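You operate a simulated robot arm through the tools that you are given. There is no shell and no other tool. Be economical: measure what you need, move in short steps, check, and stop when the job is done.

You run a simulated robot arm. Do the job below in one go: nothing can be reset, and whatever is moved stays where it is left.

JOB
Fetch the purple bottle and stand it on the white plates.

It is judged by the outcome, as a careful person would: the job done as asked, and still so three seconds after it is handed in. It fails if anything else is knocked over, pushed out of place, dropped, spilled or broken.

ROBOT AND FRAMES
A 7-joint arm with a two-finger parallel gripper, fixed in place. Base frame: the origin is at the foot of the arm, x ahead of it, y to its left, z up; the work surface is at about z = 0. Units: mm, degrees, N and s.
With the tool pointing down near the work surface it reaches from about 240 to 620 mm from the base axis. Its first joint turns from -66.0 to 66.0 degrees. Payload 2.6 kg.
Tool frame: the origin (TCP) lies between the finger pads and is the grasp point; the fingertips stand 30 mm ahead of it; z points along the fingers, y is the line along which they close. The gripper opens to 94 mm. The fingers are 28 mm wide and 10 mm thick; the gripper's body (50 by 96 mm) begins 55 mm behind the TCP.
Orientation is that of the tool frame in the base frame, as [roll, pitch, yaw] about the fixed x, y, z axes, in that order (R = Rz(yaw) Ry(pitch) Rx(roll)). With the fingers straight down and closing along the base's y, the tool's x points along the base's -x, its y along +y and its z along -z.

CONTROLS
- The arm moves only by the tool arm_command. Its argument "deltas" is a list that holds one entry, the list of rows, each a list of 7 numbers: the gripper command, from -1 (shut) to 1 (fully open), values between in proportion, then the shift along the tool's x, y, z in mm, then the turn, a rotation vector about the tool's x, y, z in degrees. In form: [[[hand, x, y, z, wx, wy, wz], ...]]. A call has 1 to 20 rows; each row shifts and turns the commanded pose from where the row before left it, along the tool's axes as they then stand. Rows are played at 5 a second. More than 50 mm and 8.6 degrees between two rows, or a gripper value outside its range, and nothing of the call is played. A pose out of reach is approached as far as the arm can. The call stops where the force on the tool passes 40 N (or 10 N more than at its start, if that is more) or the arm is blocked; 0.2 s more then pass. Each finger travels about 72 mm/s and halts on what it meets, pressing with about 44 N; the grip force reading is that of the motor and also rises with nothing between the fingers. The clock runs only during rows and for 0.2 s after the last one: add rows that do not move to give the fingers time. It gives the time, the measured TCP pose, the force on the tool (base axes), the opening and the grip force at its end, in the units of the frame above (readings bear some noise).
- Cameras (640 x 400 px; columns grow to the right, rows downward): "scene" is fixed at [40.3, 437.4, 564.9]; the picture's right is [-0.72, -0.69, 0.00], its down [-0.39, 0.41, -0.83] and it looks along [0.57, -0.60, -0.56] (base axes); focal length 373 px, centre (320, 200). "wrist" rides on the gripper at [-37, 0, -58] in the tool frame; the picture's right is [0.00, -1.00, 0.00], its down [0.97, 0.00, -0.24] and it looks along [0.24, 0.00, 0.97] (tool axes); focal length 218 px, centre (320, 200). There is no depth. A picture from a camera that has moved, and an enlarged one, comes with that camera's place and axes in the base frame and with its lens.
- snapshot(camera): a new picture of that camera. No time passes.
- zoom(camera, box): a new picture of the part [left, top, right, bottom] of that camera's present view, enlarged. No time passes.
- job_done(): hands the job in; it is judged then, once.

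Go step by step. Nothing tells you positions but the pictures and the camera data: compare them with the known pose of the tool, close in by small moves and look again before you grip or let go. The budget is 90 turns and 46 pictures, counting those below and the enlarged ones. Unless the task says otherwise, let go and move clear before handing in, and close with one line.

The tools are called after "Emit:" by a JSON object that holds its "api" and its "payload". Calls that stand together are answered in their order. arm_command: Moves the arm, as the interface text tells. Its arguments: {"type":"object","properties":{"deltas":{"type":"array","items":{"type":"array","items":{"type":"array","items":{"type":"number"}}}}},"required":["deltas"]} The other tools are called the same way: snapshot (camera) takes a picture; zoom (camera, box) takes an enlarged picture of a part of a camera's view; job_done () hands the job in.

At the start:

```text
clock: 0.0
tool_pos: [415.1, -15.2, 247.5]
tool_rot: [180.0, 0.0, 180.0]
force: [0.4, 0.0, -0.4]
finger_gap: 93.8
grip_force: 0.0
```

scene: 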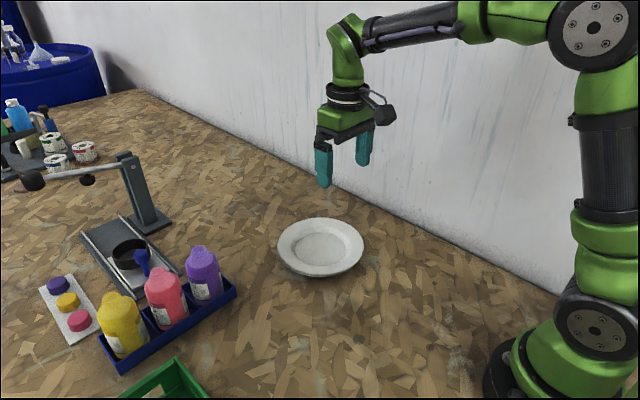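
wrist: 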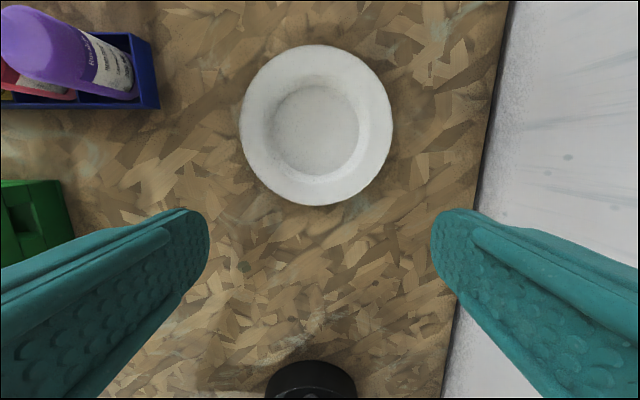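

The purple bottle stands in the blue rack at roughly (530, 230), and the plates are near (475, -12). I'll enlarge both before I move.

Emit:
{"api": "zoom", "payload": {"camera": "scene", "box": [80, 220, 260, 380]}}

Emit:
{"api": "zoom", "payload": {"camera": "scene", "box": [260, 200, 380, 290]}}

```text
2.50 times, centred on (170, 300) of scene
camera zoom: at [40.3, 437.4, 564.9], right [-0.72, -0.69, 0.0], down [-0.39, 0.41, -0.83], along [0.57, -0.6, -0.56], focal length 932 px, centre (695, -50)
```

zoom: 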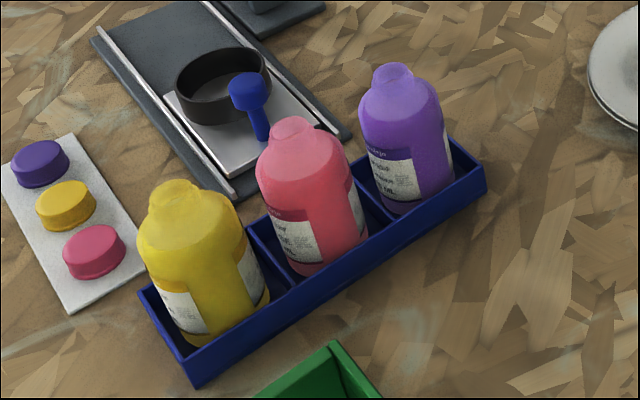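

```text
4.44 times, centred on (320, 245) of scene
camera zoom: at [40.3, 437.4, 564.9], right [-0.72, -0.69, 0.0], down [-0.39, 0.41, -0.83], along [0.57, -0.6, -0.56], focal length 1656 px, centre (320, 0)
```

zoom: 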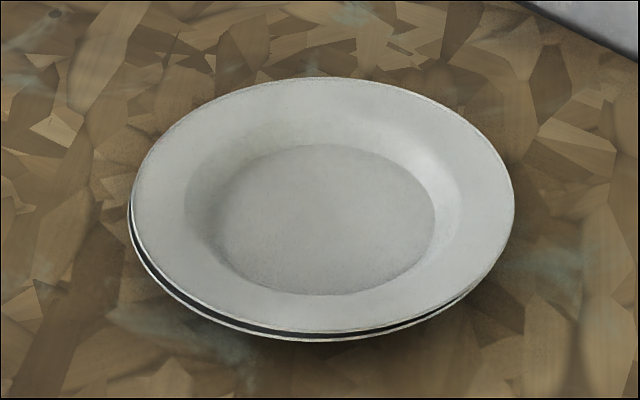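

The bottles look open on top, with their caps off to one side, so the bottle must stay upright. The rack runs along y with about 75 mm per slot, so the fingers should close along base x. I'll turn the tool 90° at this height first, with the camera on the free side.

Emit:
{"api": "arm_command", "payload": {"deltas": [[[1, 0, 0, 0, 0, 0, 8.5], [1, 0, 0, 0, 0, 0, 8.5], [1, 0, 0, 0, 0, 0, 8.5], [1, 0, 0, 0, 0, 0, 8.5], [1, 0, 0, 0, 0, 0, 8.5], [1, 0, 0, 0, 0, 0, 8.5], [1, 0, 0, 0, 0, 0, 8.5], [1, 0, 0, 0, 0, 0, 8.5], [1, 0, 0, 0, 0, 0, 8.5], [1, 0, 0, 0, 0, 0, 8.5], [1, 0, 0, 0, 0, 0, 5], [1, 0, 0, 0, 0, 0, 0]]]}}

```text
clock: 2.6
tool_pos: [414.2, -15.5, 248.0]
tool_rot: [-180.0, 0.0, 89.9]
force: [-0.6, 0.1, -1.1]
finger_gap: 93.7
grip_force: 0.1
```

The turn worked, so tool x is now base +y and tool y is base +x. I'll move over to near (538, 150) at z about 240 and look.

Emit:
{"api": "arm_command", "payload": {"deltas": [[[1, 40, 30, 0, 0, 0, 0], [1, 40, 30, 0, 0, 0, 0], [1, 40, 30, 0, 0, 0, 0], [1, 40, 30, 0, 0, 0, 0], [1, 5, 4, 0, 0, 0, 0], [1, 0, 0, 0, 0, 0, 0]]]}}

Emit:
{"api": "snapshot", "payload": {"camera": "wrist"}}

Emit:
{"api": "snapshot", "payload": {"camera": "scene"}}

```text
clock: 4.0
tool_pos: [538.1, 148.3, 248.4]
tool_rot: [-179.9, 0.0, 90.1]
force: [-0.2, -0.1, -0.3]
finger_gap: 93.9
grip_force: 0.0
```

```text
41 pictures are left
camera wrist: at [538.0, 113.0, 307.3], right [-1.0, 0.0, 0.0], down [0.0, 0.97, 0.24], along [0.0, 0.24, -0.97], focal length 218 px, centre (320, 200)
```

wrist: 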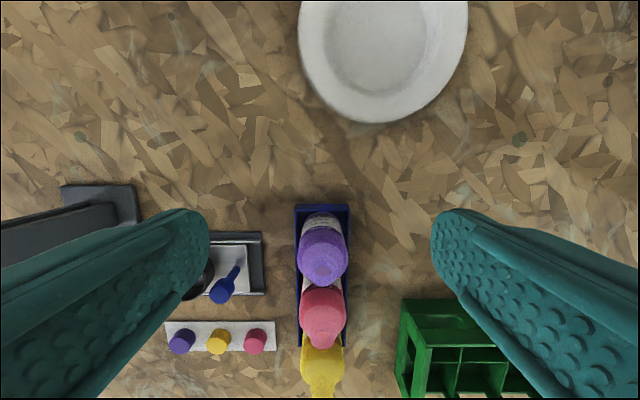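

```text
40 pictures are left
```

scene: 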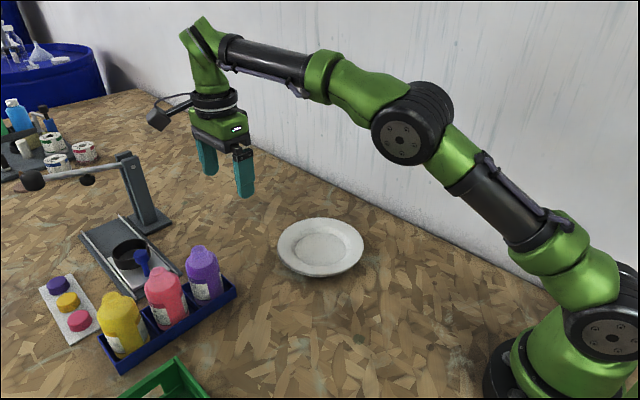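

The purple bottle is centred under the tool in x. I'll enlarge the wrist view to measure its shape and spacing.

Emit:
{"api": "zoom", "payload": {"camera": "wrist", "box": [272, 195, 376, 300]}}

Emit:
{"api": "zoom", "payload": {"camera": "scene", "box": [165, 230, 245, 310]}}

```text
3.81 times, centred on (324, 248) of wrist
camera zoom: at [538.0, 113.0, 307.3], right [-1.0, 0.0, 0.0], down [0.0, 0.97, 0.24], along [0.0, 0.24, -0.97], focal length 832 px, centre (305, 19)
```

zoom: 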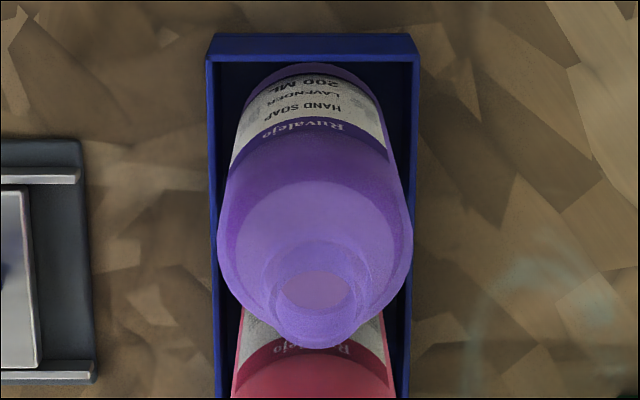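

```text
5.00 times, centred on (205, 270) of scene
camera zoom: at [40.3, 437.4, 564.9], right [-0.72, -0.69, 0.0], down [-0.39, 0.41, -0.83], along [0.57, -0.6, -0.56], focal length 1863 px, centre (895, -150)
```

zoom: 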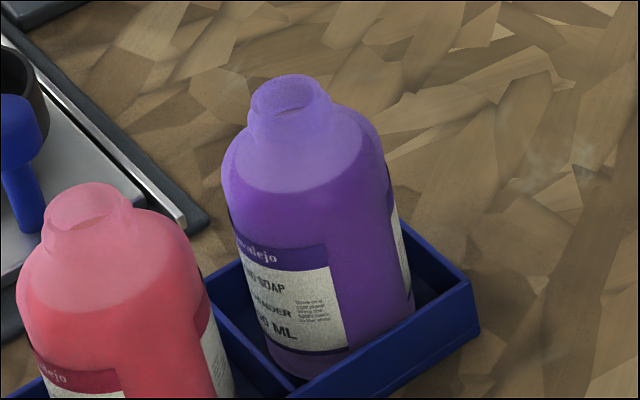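

The bottle mouth triangulates to about (534, 228, 124) and the body is about 55 mm across. I'll centre above it, come partway down and look again.

Emit:
{"api": "arm_command", "payload": {"deltas": [[[1, 30, -2, 0, 0, 0, 0], [1, 30, -2, 0, 0, 0, 0], [1, 18, 0, 0, 0, 0, 0], [1, 0, 0, 20, 0, 0, 0], [1, 0, 0, 20, 0, 0, 0], [1, 0, 0, 20, 0, 0, 0], [1, 0, 0, 20, 0, 0, 0], [1, 0, 0, 8, 0, 0, 0], [1, 0, 0, 0, 0, 0, 0]]]}}

Emit:
{"api": "snapshot", "payload": {"camera": "wrist"}}

Emit:
{"api": "snapshot", "payload": {"camera": "scene"}}

```text
clock: 6.0
tool_pos: [552.2, 239.9, 164.9]
tool_rot: [-179.9, 0.0, 90.1]
force: [-1.0, 0.1, 0.7]
finger_gap: 94.1
grip_force: 0.1
out of reach, approached as far as the arm can: row 3, 4, 5, 6, 7
```

```text
37 pictures are left
camera wrist: at [552.8, 204.5, 223.6], right [-1.0, 0.0, 0.0], down [0.0, 0.97, 0.24], along [0.0, 0.24, -0.97], focal length 218 px, centre (320, 200)
```

wrist: 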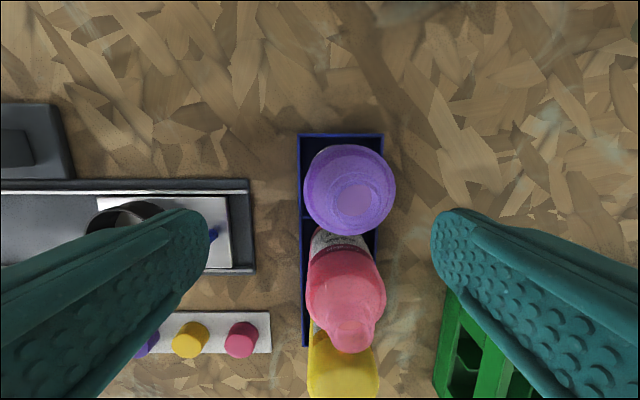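

```text
36 pictures are left
```

scene: 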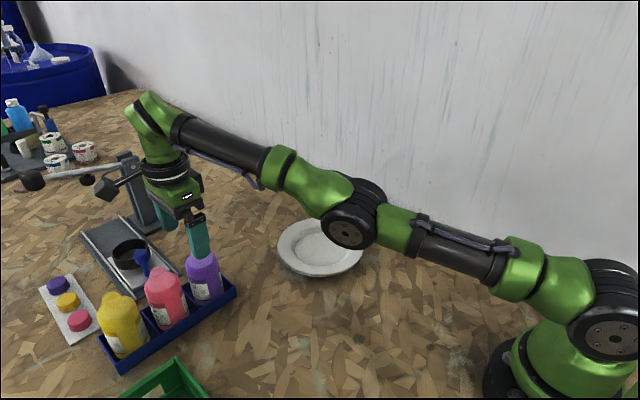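

The tool reads (552, 240), off the target because of the reach limit at height, while the mouth now comes out at about (536, 229). I'll wait a moment and read the pose again.

Emit:
{"api": "arm_command", "payload": {"deltas": [[[1, 0, 0, 0, 0, 0, 0], [1, 0, 0, 0, 0, 0, 0]]]}}

```text
clock: 6.6
tool_pos: [552.3, 240.1, 165.3]
tool_rot: [-179.9, 0.0, 90.0]
force: [-0.3, -0.1, -0.4]
finger_gap: 94.0
grip_force: 0.0
```

The pose is settled. I'll correct by -16 mm in x and -11.5 mm in y at this height.

Emit:
{"api": "arm_command", "payload": {"deltas": [[[1, -6, -8, 0, 0, 0, 0], [1, -5.5, -8, 0, 0, 0, 0], [1, 0, 0, 0, 0, 0, 0]]]}}

Emit:
{"api": "snapshot", "payload": {"camera": "wrist"}}

```text
clock: 7.4
tool_pos: [553.6, 236.2, 170.2]
tool_rot: [-179.8, 0.0, 90.0]
force: [0.1, -0.2, -1.0]
finger_gap: 94.0
grip_force: 0.1
out of reach, approached as far as the arm can: row 1, 2
```

```text
35 pictures are left
camera wrist: at [553.1, 200.2, 229.1], right [-1.0, 0.0, 0.0], down [0.0, 0.97, 0.24], along [0.0, 0.24, -0.97], focal length 218 px, centre (320, 200)
```

wrist: 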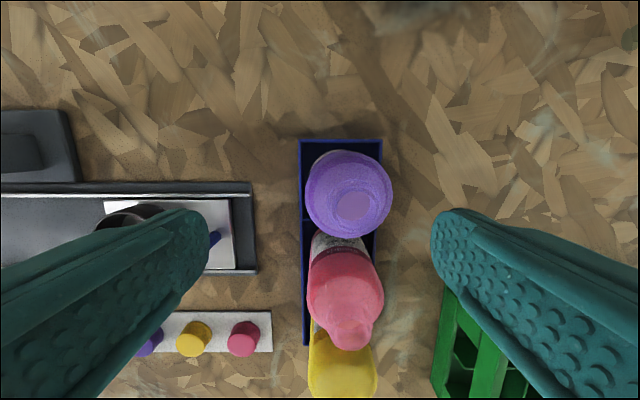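

The arm drifts outwards when I ask it to come in, which suggests a wrist joint limit at this yaw. The bottle is round from above, so I can grip at a gentler angle: I'll raise and turn back about 40° (yaw about 130), where the fingers still clear the red bottle.

Emit:
{"api": "arm_command", "payload": {"deltas": [[[1, 0, 0, -20, 0, 0, 0], [1, 0, 0, -10, 0, 0, 0], [1, 0, 0, 0, 0, 0, -8], [1, 0, 0, 0, 0, 0, -8], [1, 0, 0, 0, 0, 0, -8], [1, 0, 0, 0, 0, 0, -8], [1, 0, 0, 0, 0, 0, -8], [1, 0, 0, 0, 0, 0, 0], [1, 0, 0, 0, 0, 0, 0]]]}}

```text
clock: 9.4
tool_pos: [544.7, 240.4, 198.3]
tool_rot: [-180.0, 0.0, 130.1]
force: [0.2, -0.2, 0.2]
finger_gap: 94.0
grip_force: 0.0
out of reach, approached as far as the arm can: row 1, 2
```

The yaw is now 130° with room to spare. I'll move to (535.5, 228.5).

Emit:
{"api": "arm_command", "payload": {"deltas": [[[1, -1.7, -7.3, 0, 0, 0, 0], [1, -1.7, -7.3, 0, 0, 0, 0], [1, 0, 0, 15, 0, 0, 0], [1, 0, 0, 15, 0, 0, 0], [1, 0, 0, 0, 0, 0, 0]]]}}

Emit:
{"api": "snapshot", "payload": {"camera": "wrist"}}

Emit:
{"api": "snapshot", "payload": {"camera": "scene"}}

```text
clock: 10.6
tool_pos: [535.8, 228.8, 168.4]
tool_rot: [-179.9, 0.0, 130.1]
force: [0.3, 0.5, 0.8]
finger_gap: 94.1
grip_force: 0.0
```

```text
34 pictures are left
camera wrist: at [560.1, 202.0, 226.5], right [-0.77, -0.64, 0.0], down [-0.62, 0.74, 0.24], along [-0.15, 0.18, -0.97], focal length 218 px, centre (320, 200)
```

wrist: 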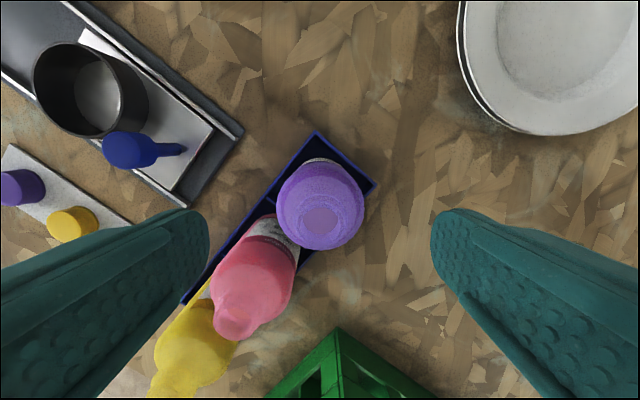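

```text
33 pictures are left
```

scene: 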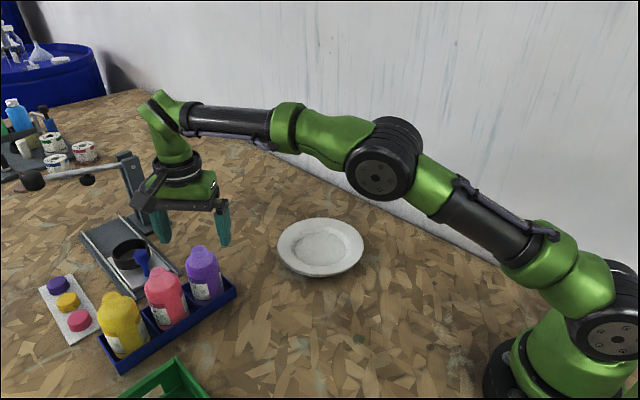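

The tool is centred on the mouth, which I now place at (537, 229), and both fingers have clear space below. I'll come down in steps to z about 81.

Emit:
{"api": "arm_command", "payload": {"deltas": [[[1, 0, 0.5, 12, 0, 0, 0], [1, 0, 0.5, 12, 0, 0, 0], [1, 0, 0, 12, 0, 0, 0], [1, 0, 0, 12, 0, 0, 0], [1, 0, 0, 12, 0, 0, 0], [1, 0, 0, 8, 0, 0, 0], [1, 0, 0, 0, 0, 0, 0]]]}}

Emit:
{"api": "snapshot", "payload": {"camera": "scene"}}

Emit:
{"api": "snapshot", "payload": {"camera": "wrist"}}

```text
clock: 12.2
tool_pos: [535.5, 228.6, 98.6]
tool_rot: [-179.9, 0.1, 130.1]
force: [0.2, 0.3, -0.4]
finger_gap: 93.8
grip_force: 0.0
```

```text
32 pictures are left
```

scene: 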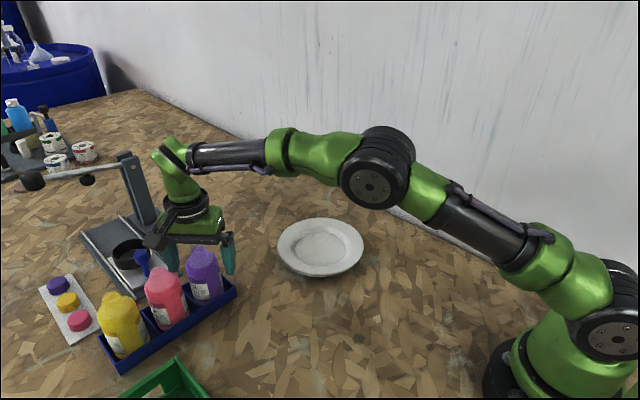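

```text
31 pictures are left
camera wrist: at [560.6, 202.4, 158.2], right [-0.77, -0.64, 0.0], down [-0.62, 0.74, 0.24], along [-0.15, 0.18, -0.97], focal length 218 px, centre (320, 200)
```

wrist: 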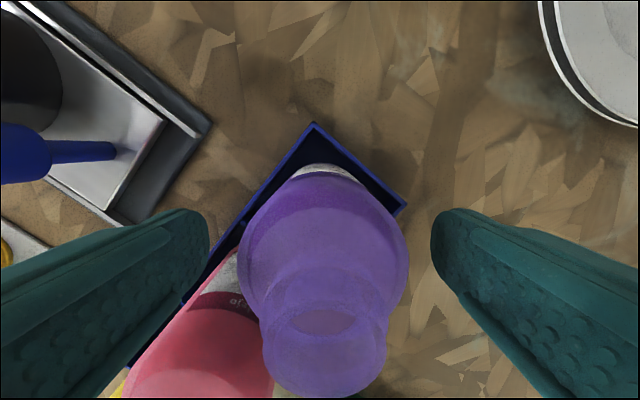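

The bottle sits centred between the fingers, with its mouth at about z 120. I'll go down to z about 81, which leaves roughly 12 mm over the mouth, and close.

Emit:
{"api": "arm_command", "payload": {"deltas": [[[1, 0, 0, 6, 0, 0, 0], [1, 0, 0, 6, 0, 0, 0], [1, 0, 0, 5.5, 0, 0, 0], [1, 0, 0, 0, 0, 0, 0]]]}}

Emit:
{"api": "arm_command", "payload": {"deltas": [[[0.6, 0, 0, 0, 0, 0, 0], [0.3, 0, 0, 0, 0, 0, 0], [0.2, 0, 0, 0, 0, 0, 0], [0.1, 0, 0, 0, 0, 0, 0], [0, 0, 0, 0, 0, 0, 0], [0, 0, 0, 0, 0, 0, 0]]]}}

```text
clock: 13.2
tool_pos: [536.2, 230.2, 82.0]
tool_rot: [-180.0, 0.0, 130.1]
force: [0.3, 0.1, -0.5]
finger_gap: 93.9
grip_force: 0.0
```

```text
clock: 14.6
tool_pos: [537.1, 229.8, 81.7]
tool_rot: [180.0, 0.0, 130.1]
force: [-0.3, 0.0, 0.8]
finger_gap: 55.9
grip_force: 44.1
```

The fingers hold the bottle at a gap of 56 mm with 44 N. I'll lift straight up slowly and check.

Emit:
{"api": "arm_command", "payload": {"deltas": [[[-0.2, 0, 0, 0, 0, 0, 0], [-0.2, 0, 0, -4, 0, 0, 0], [-0.2, 0, 0, -8, 0, 0, 0], [-0.2, 0, 0, -10, 0, 0, 0], [-0.2, 0, 0, -10, 0, 0, 0], [-0.2, 0, 0, -10, 0, 0, 0], [-0.2, 0, 0, -10, 0, 0, 0], [-0.2, 0, 0, -8, 0, 0, 0], [-0.2, 0, 0, 0, 0, 0, 0]]]}}

Emit:
{"api": "snapshot", "payload": {"camera": "scene"}}

```text
clock: 16.6
tool_pos: [536.4, 228.7, 142.2]
tool_rot: [-180.0, 0.0, 130.1]
force: [-0.1, -0.2, -2.3]
finger_gap: 55.9
grip_force: 44.1
```

```text
30 pictures are left
```

scene: 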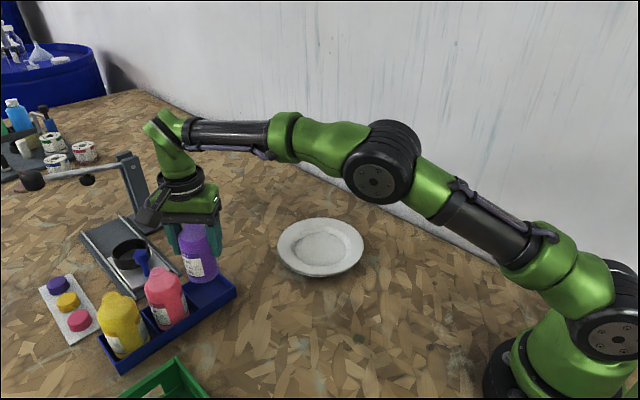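

The bottle is held upright and clear of the rack, and nothing else moved. I'll lift another 15 mm and carry it smoothly towards the plates, stopping above them.

Emit:
{"api": "arm_command", "payload": {"deltas": [[[-0.2, 0, 0, -7, 0, 0, 0], [-0.2, 0, 0, -8, 0, 0, 0], [-0.2, -3, -4.3, 0, 0, 0, 0], [-0.2, -6, -8.7, 0, 0, 0, 0], [-0.2, -9, -13, 0, 0, 0, 0], [-0.2, -11.8, -17.1, 0, 0, 0, 0], [-0.2, -11.8, -17.1, 0, 0, 0, 0], [-0.2, -11.8, -17.1, 0, 0, 0, 0], [-0.2, -11.8, -17.1, 0, 0, 0, 0], [-0.2, -11.8, -17.1, 0, 0, 0, 0], [-0.2, -11.8, -17.1, 0, 0, 0, 0], [-0.2, -11.8, -17.1, 0, 0, 0, 0], [-0.2, -11.8, -17.1, 0, 0, 0, 0], [-0.2, -11.8, -17.1, 0, 0, 0, 0], [-0.2, -9, -13, 0, 0, 0, 0], [-0.2, -5, -7.3, 0, 0, 0, 0], [-0.2, -2.5, -3.6, 0, 0, 0, 0], [-0.2, 0, 0, 0, 0, 0, 0]]]}}

Emit:
{"api": "snapshot", "payload": {"camera": "wrist"}}

Emit:
{"api": "snapshot", "payload": {"camera": "scene"}}

```text
clock: 20.4
tool_pos: [470.0, -10.7, 157.4]
tool_rot: [179.9, 0.0, 130.0]
force: [0.2, -0.3, -2.9]
finger_gap: 55.7
grip_force: 44.3
```

```text
29 pictures are left
camera wrist: at [494.2, -37.5, 215.5], right [-0.77, -0.64, 0.0], down [-0.62, 0.74, 0.24], along [-0.15, 0.18, -0.97], focal length 218 px, centre (320, 200)
```

wrist: 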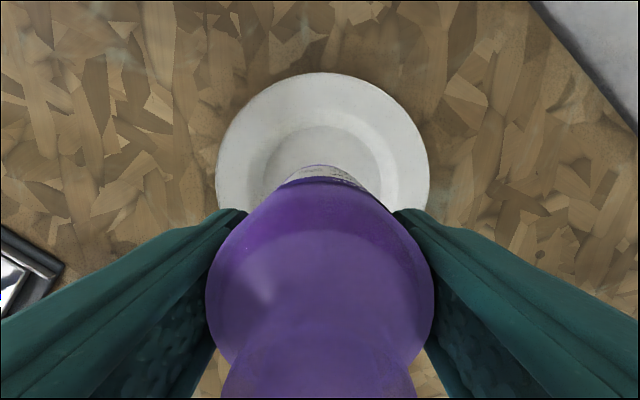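

```text
28 pictures are left
```

scene: 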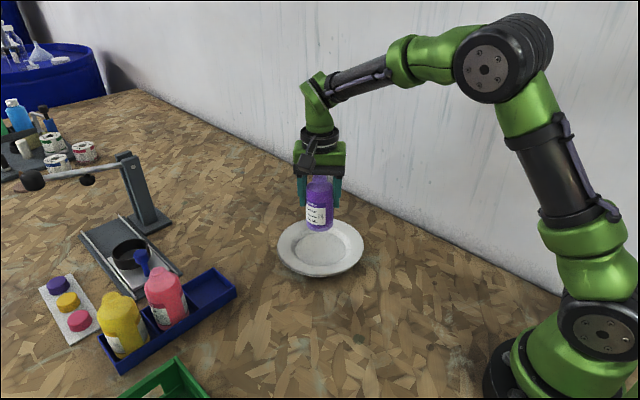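

The wrist view puts the plate's centre within about 2 mm of the tool axis, so the bottle is over the middle. I'll come down to about z 108 and look before making contact.

Emit:
{"api": "arm_command", "payload": {"deltas": [[[-0.2, 0, -2, 5, 0, 0, 0], [-0.2, 0, 0, 8, 0, 0, 0], [-0.2, 0, 0, 8, 0, 0, 0], [-0.2, 0, 0, 8, 0, 0, 0], [-0.2, 0, 0, 8, 0, 0, 0], [-0.2, 0, 0, 8, 0, 0, 0], [-0.2, 0, 0, 4, 0, 0, 0], [-0.2, 0, 0, 0, 0, 0, 0]]]}}

Emit:
{"api": "zoom", "payload": {"camera": "scene", "box": [260, 180, 380, 290]}}

```text
clock: 22.2
tool_pos: [469.4, -10.7, 108.0]
tool_rot: [-180.0, 0.0, 130.0]
force: [0.1, 0.4, -2.1]
finger_gap: 55.9
grip_force: 44.5
```

```text
3.64 times, centred on (320, 235) of scene
camera zoom: at [40.3, 437.4, 564.9], right [-0.72, -0.69, 0.0], down [-0.39, 0.41, -0.83], along [0.57, -0.6, -0.56], focal length 1355 px, centre (320, 73)
```

zoom: 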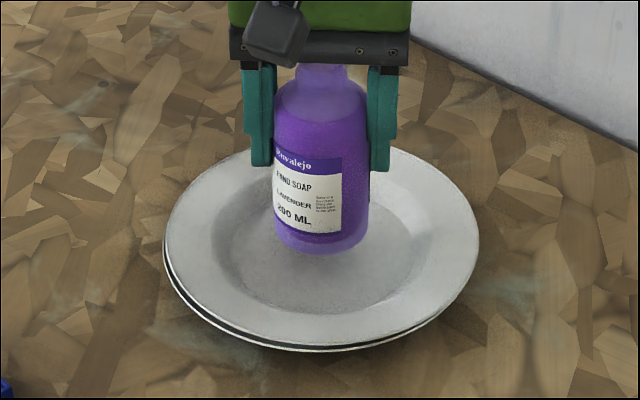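

The bottle hangs upright over the well with a small gap below it. I'll lower in small steps and watch the force.

Emit:
{"api": "arm_command", "payload": {"deltas": [[[-0.2, 0, 0, 2, 0, 0, 0], [-0.2, 0, 0, 2, 0, 0, 0], [-0.2, 0, 0, 2, 0, 0, 0], [-0.2, 0, 0, 1.5, 0, 0, 0], [-0.2, 0, 0, 0, 0, 0, 0]]]}}

Emit:
{"api": "arm_command", "payload": {"deltas": [[[-0.2, 0, 0, 1.5, 0, 0, 0], [-0.2, 0, 0, 1.5, 0, 0, 0], [-0.2, 0, 0, 0, 0, 0, 0]]]}}

Emit:
{"api": "zoom", "payload": {"camera": "scene", "box": [260, 180, 380, 290]}}

```text
clock: 23.4
tool_pos: [470.3, -11.6, 103.3]
tool_rot: [179.9, 0.2, 130.0]
force: [-6.2, -1.5, 20.9]
finger_gap: 55.8
grip_force: 44.1
```

```text
clock: 23.9
tool_pos: [471.2, -12.1, 102.1]
tool_rot: [179.9, 0.2, 130.1]
force: [-2.3, -0.4, 2.8]
finger_gap: 55.8
grip_force: 44.1
stopped in row 2: the force on the tool passed its limit (the readings are from after the stop); the commanded pose is now the measured one
```

```text
3.64 times, centred on (320, 235) of scene
camera zoom: at [40.3, 437.4, 564.9], right [-0.72, -0.69, 0.0], down [-0.39, 0.41, -0.83], along [0.57, -0.6, -0.56], focal length 1355 px, centre (320, 73)
```

zoom: 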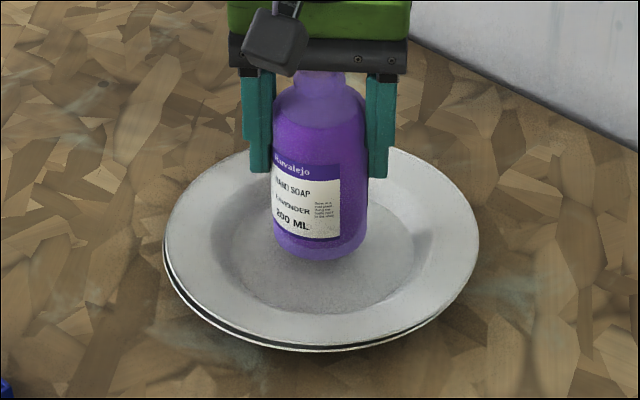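

The bottle is touching something at tool z about 103, a little earlier than I expected, and there is some sideways force. I'll look closer before letting go.

Emit:
{"api": "zoom", "payload": {"camera": "scene", "box": [290, 215, 350, 280]}}

Emit:
{"api": "snapshot", "payload": {"camera": "wrist"}}

```text
6.15 times, centred on (320, 248) of scene
camera zoom: at [40.3, 437.4, 564.9], right [-0.72, -0.69, 0.0], down [-0.39, 0.41, -0.83], along [0.57, -0.6, -0.56], focal length 2293 px, centre (320, -92)
```

zoom: 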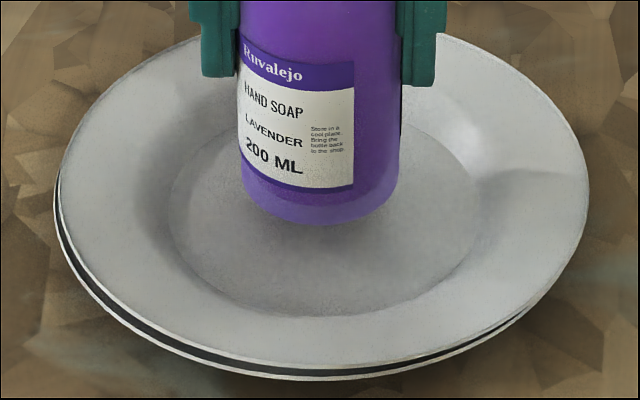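

```text
24 pictures are left
camera wrist: at [494.1, -38.4, 160.6], right [-0.77, -0.64, 0.0], down [-0.62, 0.74, 0.24], along [-0.15, 0.18, -0.97], focal length 218 px, centre (320, 200)
```

wrist: 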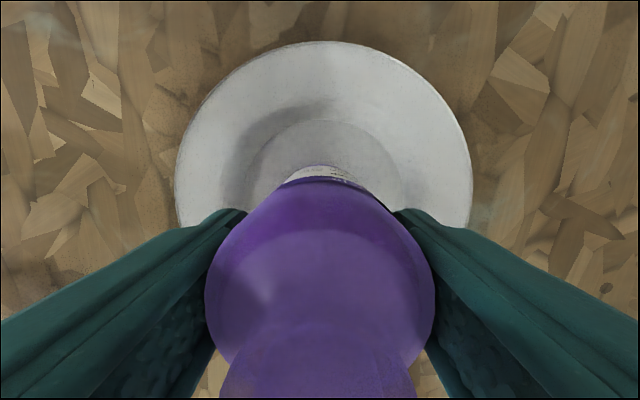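

The label looks foreshortened compared with before contact, so the bottle may have tilted a little in the grip. I'll raise 8 mm and compare.

Emit:
{"api": "arm_command", "payload": {"deltas": [[[-0.2, 0, 0, -3, 0, 0, 0], [-0.2, 0, 0, -4, 0, 0, 0], [-0.2, 0, 0, 0, 0, 0, 0]]]}}

Emit:
{"api": "zoom", "payload": {"camera": "scene", "box": [260, 180, 380, 290]}}

```text
clock: 24.7
tool_pos: [470.4, -11.6, 107.8]
tool_rot: [179.8, 0.0, 130.1]
force: [0.7, 0.4, -3.2]
finger_gap: 55.9
grip_force: 43.7
```

```text
3.64 times, centred on (320, 235) of scene
camera zoom: at [40.3, 437.4, 564.9], right [-0.72, -0.69, 0.0], down [-0.39, 0.41, -0.83], along [0.57, -0.6, -0.56], focal length 1355 px, centre (320, 73)
```

zoom: 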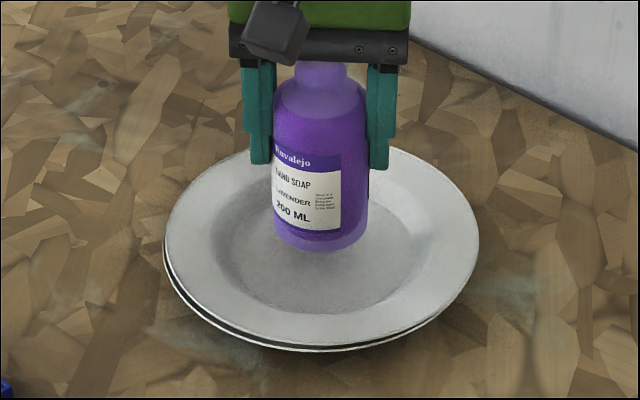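

Raised again, the bottle looks the same as before, so the grip is intact. To check that the contact is a flat surface and not a slope, I'll shift 10 mm towards the scene camera and feel for contact again.

Emit:
{"api": "arm_command", "payload": {"deltas": [[[-0.2, 5, 0, 0, 0, 0, 0], [-0.2, 5, 0, 0, 0, 0, 0], [-0.2, 0, 0, 1.5, 0, 0, 0], [-0.2, 0, 0, 1.5, 0, 0, 0], [-0.2, 0, 0, 0, 0, 0, 0]]]}}

Emit:
{"api": "arm_command", "payload": {"deltas": [[[-0.2, 0, 0, 1, 0, 0, 0], [-0.2, 0, 0, 0, 0, 0, 0]]]}}

```text
clock: 25.9
tool_pos: [463.6, -3.4, 105.0]
tool_rot: [179.8, 0.0, 129.9]
force: [0.2, -0.4, -2.3]
finger_gap: 56.1
grip_force: 43.6
```

```text
clock: 26.5
tool_pos: [464.4, -3.4, 104.2]
tool_rot: [179.9, 0.1, 130.0]
force: [-0.2, 0.0, -2.9]
finger_gap: 56.0
grip_force: 44.3
```

Emit:
{"api": "arm_command", "payload": {"deltas": [[[-0.2, 0, 0, 1, 0, 0, 0], [-0.2, 0, 0, 0, 0, 0, 0]]]}}

Emit:
{"api": "arm_command", "payload": {"deltas": [[[-0.2, 0, 0, 1, 0, 0, 0], [-0.2, 0, 0, 0, 0, 0, 0]]]}}

```text
clock: 27.1
tool_pos: [464.9, -3.5, 102.3]
tool_rot: [179.8, 0.1, 130.0]
force: [-0.5, 0.1, -1.7]
finger_gap: 55.7
grip_force: 44.3
```

```text
clock: 27.7
tool_pos: [464.2, -3.5, 102.5]
tool_rot: [179.8, 0.0, 130.0]
force: [-0.6, 0.0, -1.8]
finger_gap: 56.0
grip_force: 44.2
```

There is no firm contact yet, and this is slightly lower than the first contact. I'll continue in 1 mm steps.

Emit:
{"api": "arm_command", "payload": {"deltas": [[[-0.2, 0, 0, 1, 0, 0, 0], [-0.2, 0, 0, 0, 0, 0, 0]]]}}

Emit:
{"api": "arm_command", "payload": {"deltas": [[[-0.2, 0, 0, 1, 0, 0, 0], [-0.2, 0, 0, 0, 0, 0, 0]]]}}

```text
clock: 28.3
tool_pos: [464.8, -4.9, 101.6]
tool_rot: [179.8, 0.1, 130.0]
force: [-0.7, -0.1, 2.1]
finger_gap: 55.8
grip_force: 44.3
```

```text
clock: 28.9
tool_pos: [465.0, -2.9, 102.3]
tool_rot: [179.6, 0.2, 130.0]
force: [-5.7, 0.3, 19.0]
finger_gap: 56.0
grip_force: 43.8
```

Contact is at nearly the same height at this second spot, so the support is flat. I'll check the picture for centring and tilt.

Emit:
{"api": "zoom", "payload": {"camera": "scene", "box": [260, 180, 380, 290]}}

```text
3.64 times, centred on (320, 235) of scene
camera zoom: at [40.2, 437.4, 564.9], right [-0.72, -0.69, 0.0], down [-0.39, 0.41, -0.83], along [0.57, -0.6, -0.56], focal length 1355 px, centre (320, 73)
```

zoom: 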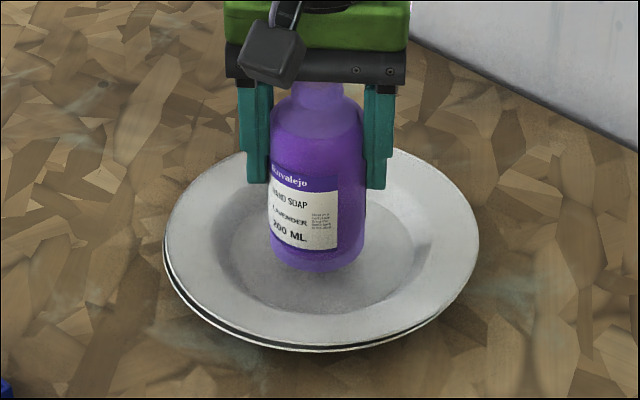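

The bottle now sits closer to the middle of the well. I want a tighter look at whether it leans before I open the fingers.

Emit:
{"api": "zoom", "payload": {"camera": "scene", "box": [290, 195, 350, 260]}}

Emit:
{"api": "snapshot", "payload": {"camera": "wrist"}}

```text
6.15 times, centred on (320, 228) of scene
camera zoom: at [40.2, 437.4, 564.9], right [-0.72, -0.69, 0.0], down [-0.39, 0.41, -0.83], along [0.57, -0.6, -0.56], focal length 2293 px, centre (320, 31)
```

zoom: 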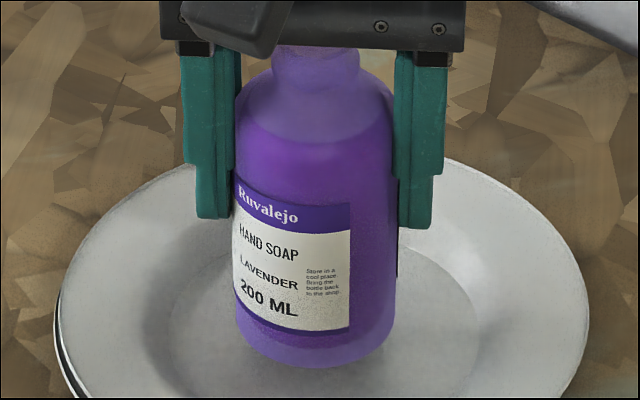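

```text
20 pictures are left
camera wrist: at [488.0, -30.4, 160.5], right [-0.77, -0.64, -0.01], down [-0.62, 0.74, 0.24], along [-0.15, 0.19, -0.97], focal length 218 px, centre (320, 200)
```

wrist: 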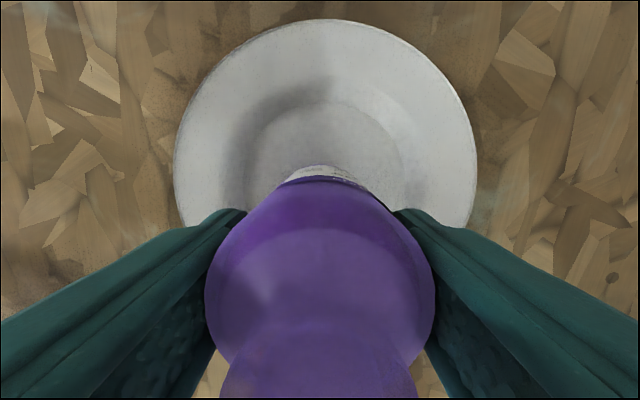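

The bottle is upright in the grip and well inside the plate's flat centre. I'll ease off the downward press, then open the fingers gradually.

Emit:
{"api": "arm_command", "payload": {"deltas": [[[-0.2, 0, 0, -0.8, 0, 0, 0], [-0.2, 0, 0, 0, 0, 0, 0]]]}}

```text
clock: 29.5
tool_pos: [464.9, -2.9, 101.9]
tool_rot: [179.6, 0.2, 130.0]
force: [-2.9, 2.0, 22.8]
finger_gap: 55.7
grip_force: 43.6
```

Emit:
{"api": "arm_command", "payload": {"deltas": [[[-0.2, 0, 0, -0.8, 0, 0, 0], [-0.2, 0, 0, 0, 0, 0, 0]]]}}

```text
clock: 30.1
tool_pos: [465.1, -3.1, 101.1]
tool_rot: [179.7, 0.2, 130.0]
force: [4.5, 2.1, 11.7]
finger_gap: 56.2
grip_force: 43.5
```

The press has dropped to about 12 N. I'll ease once more and begin opening slowly.

Emit:
{"api": "arm_command", "payload": {"deltas": [[[-0.2, 0, 0, -0.5, 0, 0, 0], [-0.2, 0, 0, 0, 0, 0, 0], [0.2, 0, 0, 0, 0, 0, 0], [0.22, 0, 0, 0, 0, 0, 0], [0.25, 0, 0, 0, 0, 0, 0], [0.3, 0, 0, 0, 0, 0, 0], [0.3, 0, 0, 0, 0, 0, 0]]]}}

Emit:
{"api": "zoom", "payload": {"camera": "scene", "box": [260, 180, 380, 290]}}

```text
clock: 31.7
tool_pos: [463.7, -4.0, 102.5]
tool_rot: [179.8, 0.1, 130.0]
force: [-0.5, -0.3, 0.1]
finger_gap: 61.1
grip_force: 0.0
```

```text
3.64 times, centred on (320, 235) of scene
camera zoom: at [40.3, 437.4, 564.9], right [-0.72, -0.69, 0.0], down [-0.39, 0.41, -0.83], along [0.57, -0.6, -0.56], focal length 1355 px, centre (320, 73)
```

zoom: 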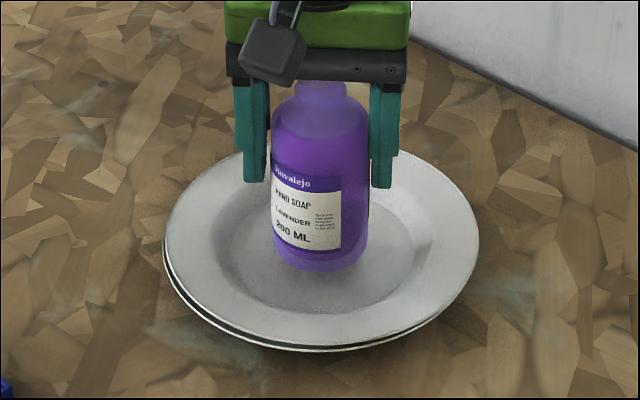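

The bottle is free and standing upright on the plates. I'll open fully and rise straight up.

Emit:
{"api": "arm_command", "payload": {"deltas": [[[0.6, 0, 0, 0, 0, 0, 0], [1, 0, 0, 0, 0, 0, 0], [1, 0, 0, 0, 0, 0, 0], [1, 0, 0, -5, 0, 0, 0], [1, 0, 0, -10, 0, 0, 0], [1, 0, 0, -20, 0, 0, 0], [1, 0, 0, -20, 0, 0, 0], [1, 0, 0, -20, 0, 0, 0], [1, 0, 0, -20, 0, 0, 0], [1, 0, 0, -20, 0, 0, 0], [1, 0, 0, -20, 0, 0, 0], [1, 0, 0, 0, 0, 0, 0], [1, 0, 0, 0, 0, 0, 0], [1, 0, 0, 0, 0, 0, 0]]]}}

Emit:
{"api": "snapshot", "payload": {"camera": "scene"}}

Emit:
{"api": "snapshot", "payload": {"camera": "wrist"}}

Emit:
{"api": "zoom", "payload": {"camera": "scene", "box": [260, 180, 380, 290]}}

```text
clock: 34.7
tool_pos: [463.6, -5.7, 238.5]
tool_rot: [179.8, 0.1, 130.0]
force: [-0.4, -0.8, 0.0]
finger_gap: 93.8
grip_force: 0.1
```

```text
18 pictures are left
```

scene: 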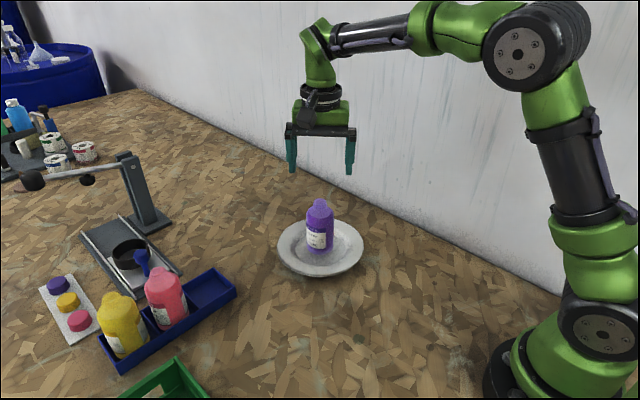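

```text
17 pictures are left
camera wrist: at [486.6, -32.3, 297.5], right [-0.77, -0.64, 0.0], down [-0.62, 0.74, 0.24], along [-0.15, 0.19, -0.97], focal length 218 px, centre (320, 200)
```

wrist: 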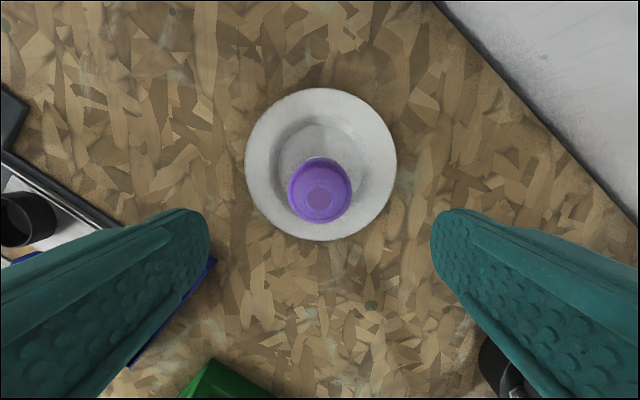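

```text
3.64 times, centred on (320, 235) of scene
camera zoom: at [40.3, 437.4, 564.9], right [-0.72, -0.69, 0.0], down [-0.39, 0.41, -0.83], along [0.57, -0.6, -0.56], focal length 1355 px, centre (320, 73)
```

zoom: 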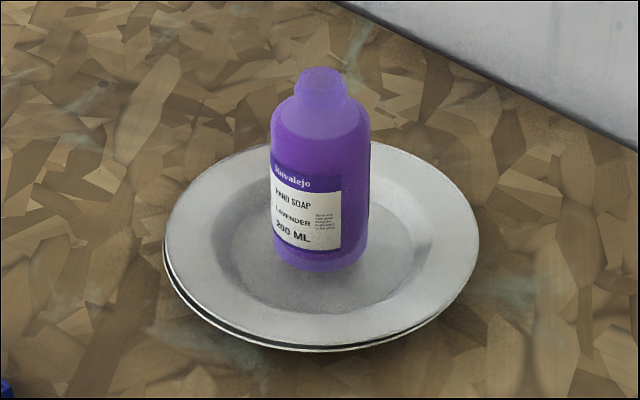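

The bottle stands upright in the flat centre of the plates and was steady through several rows after release. The other items look undisturbed and the gripper is clear, so I'm handing in.

Emit:
{"api": "job_done", "payload": {}}

```text
The job is handed in.
```

The purple bottle is standing upright on the white plates, the gripper is clear, and nothing else looks to have been moved.
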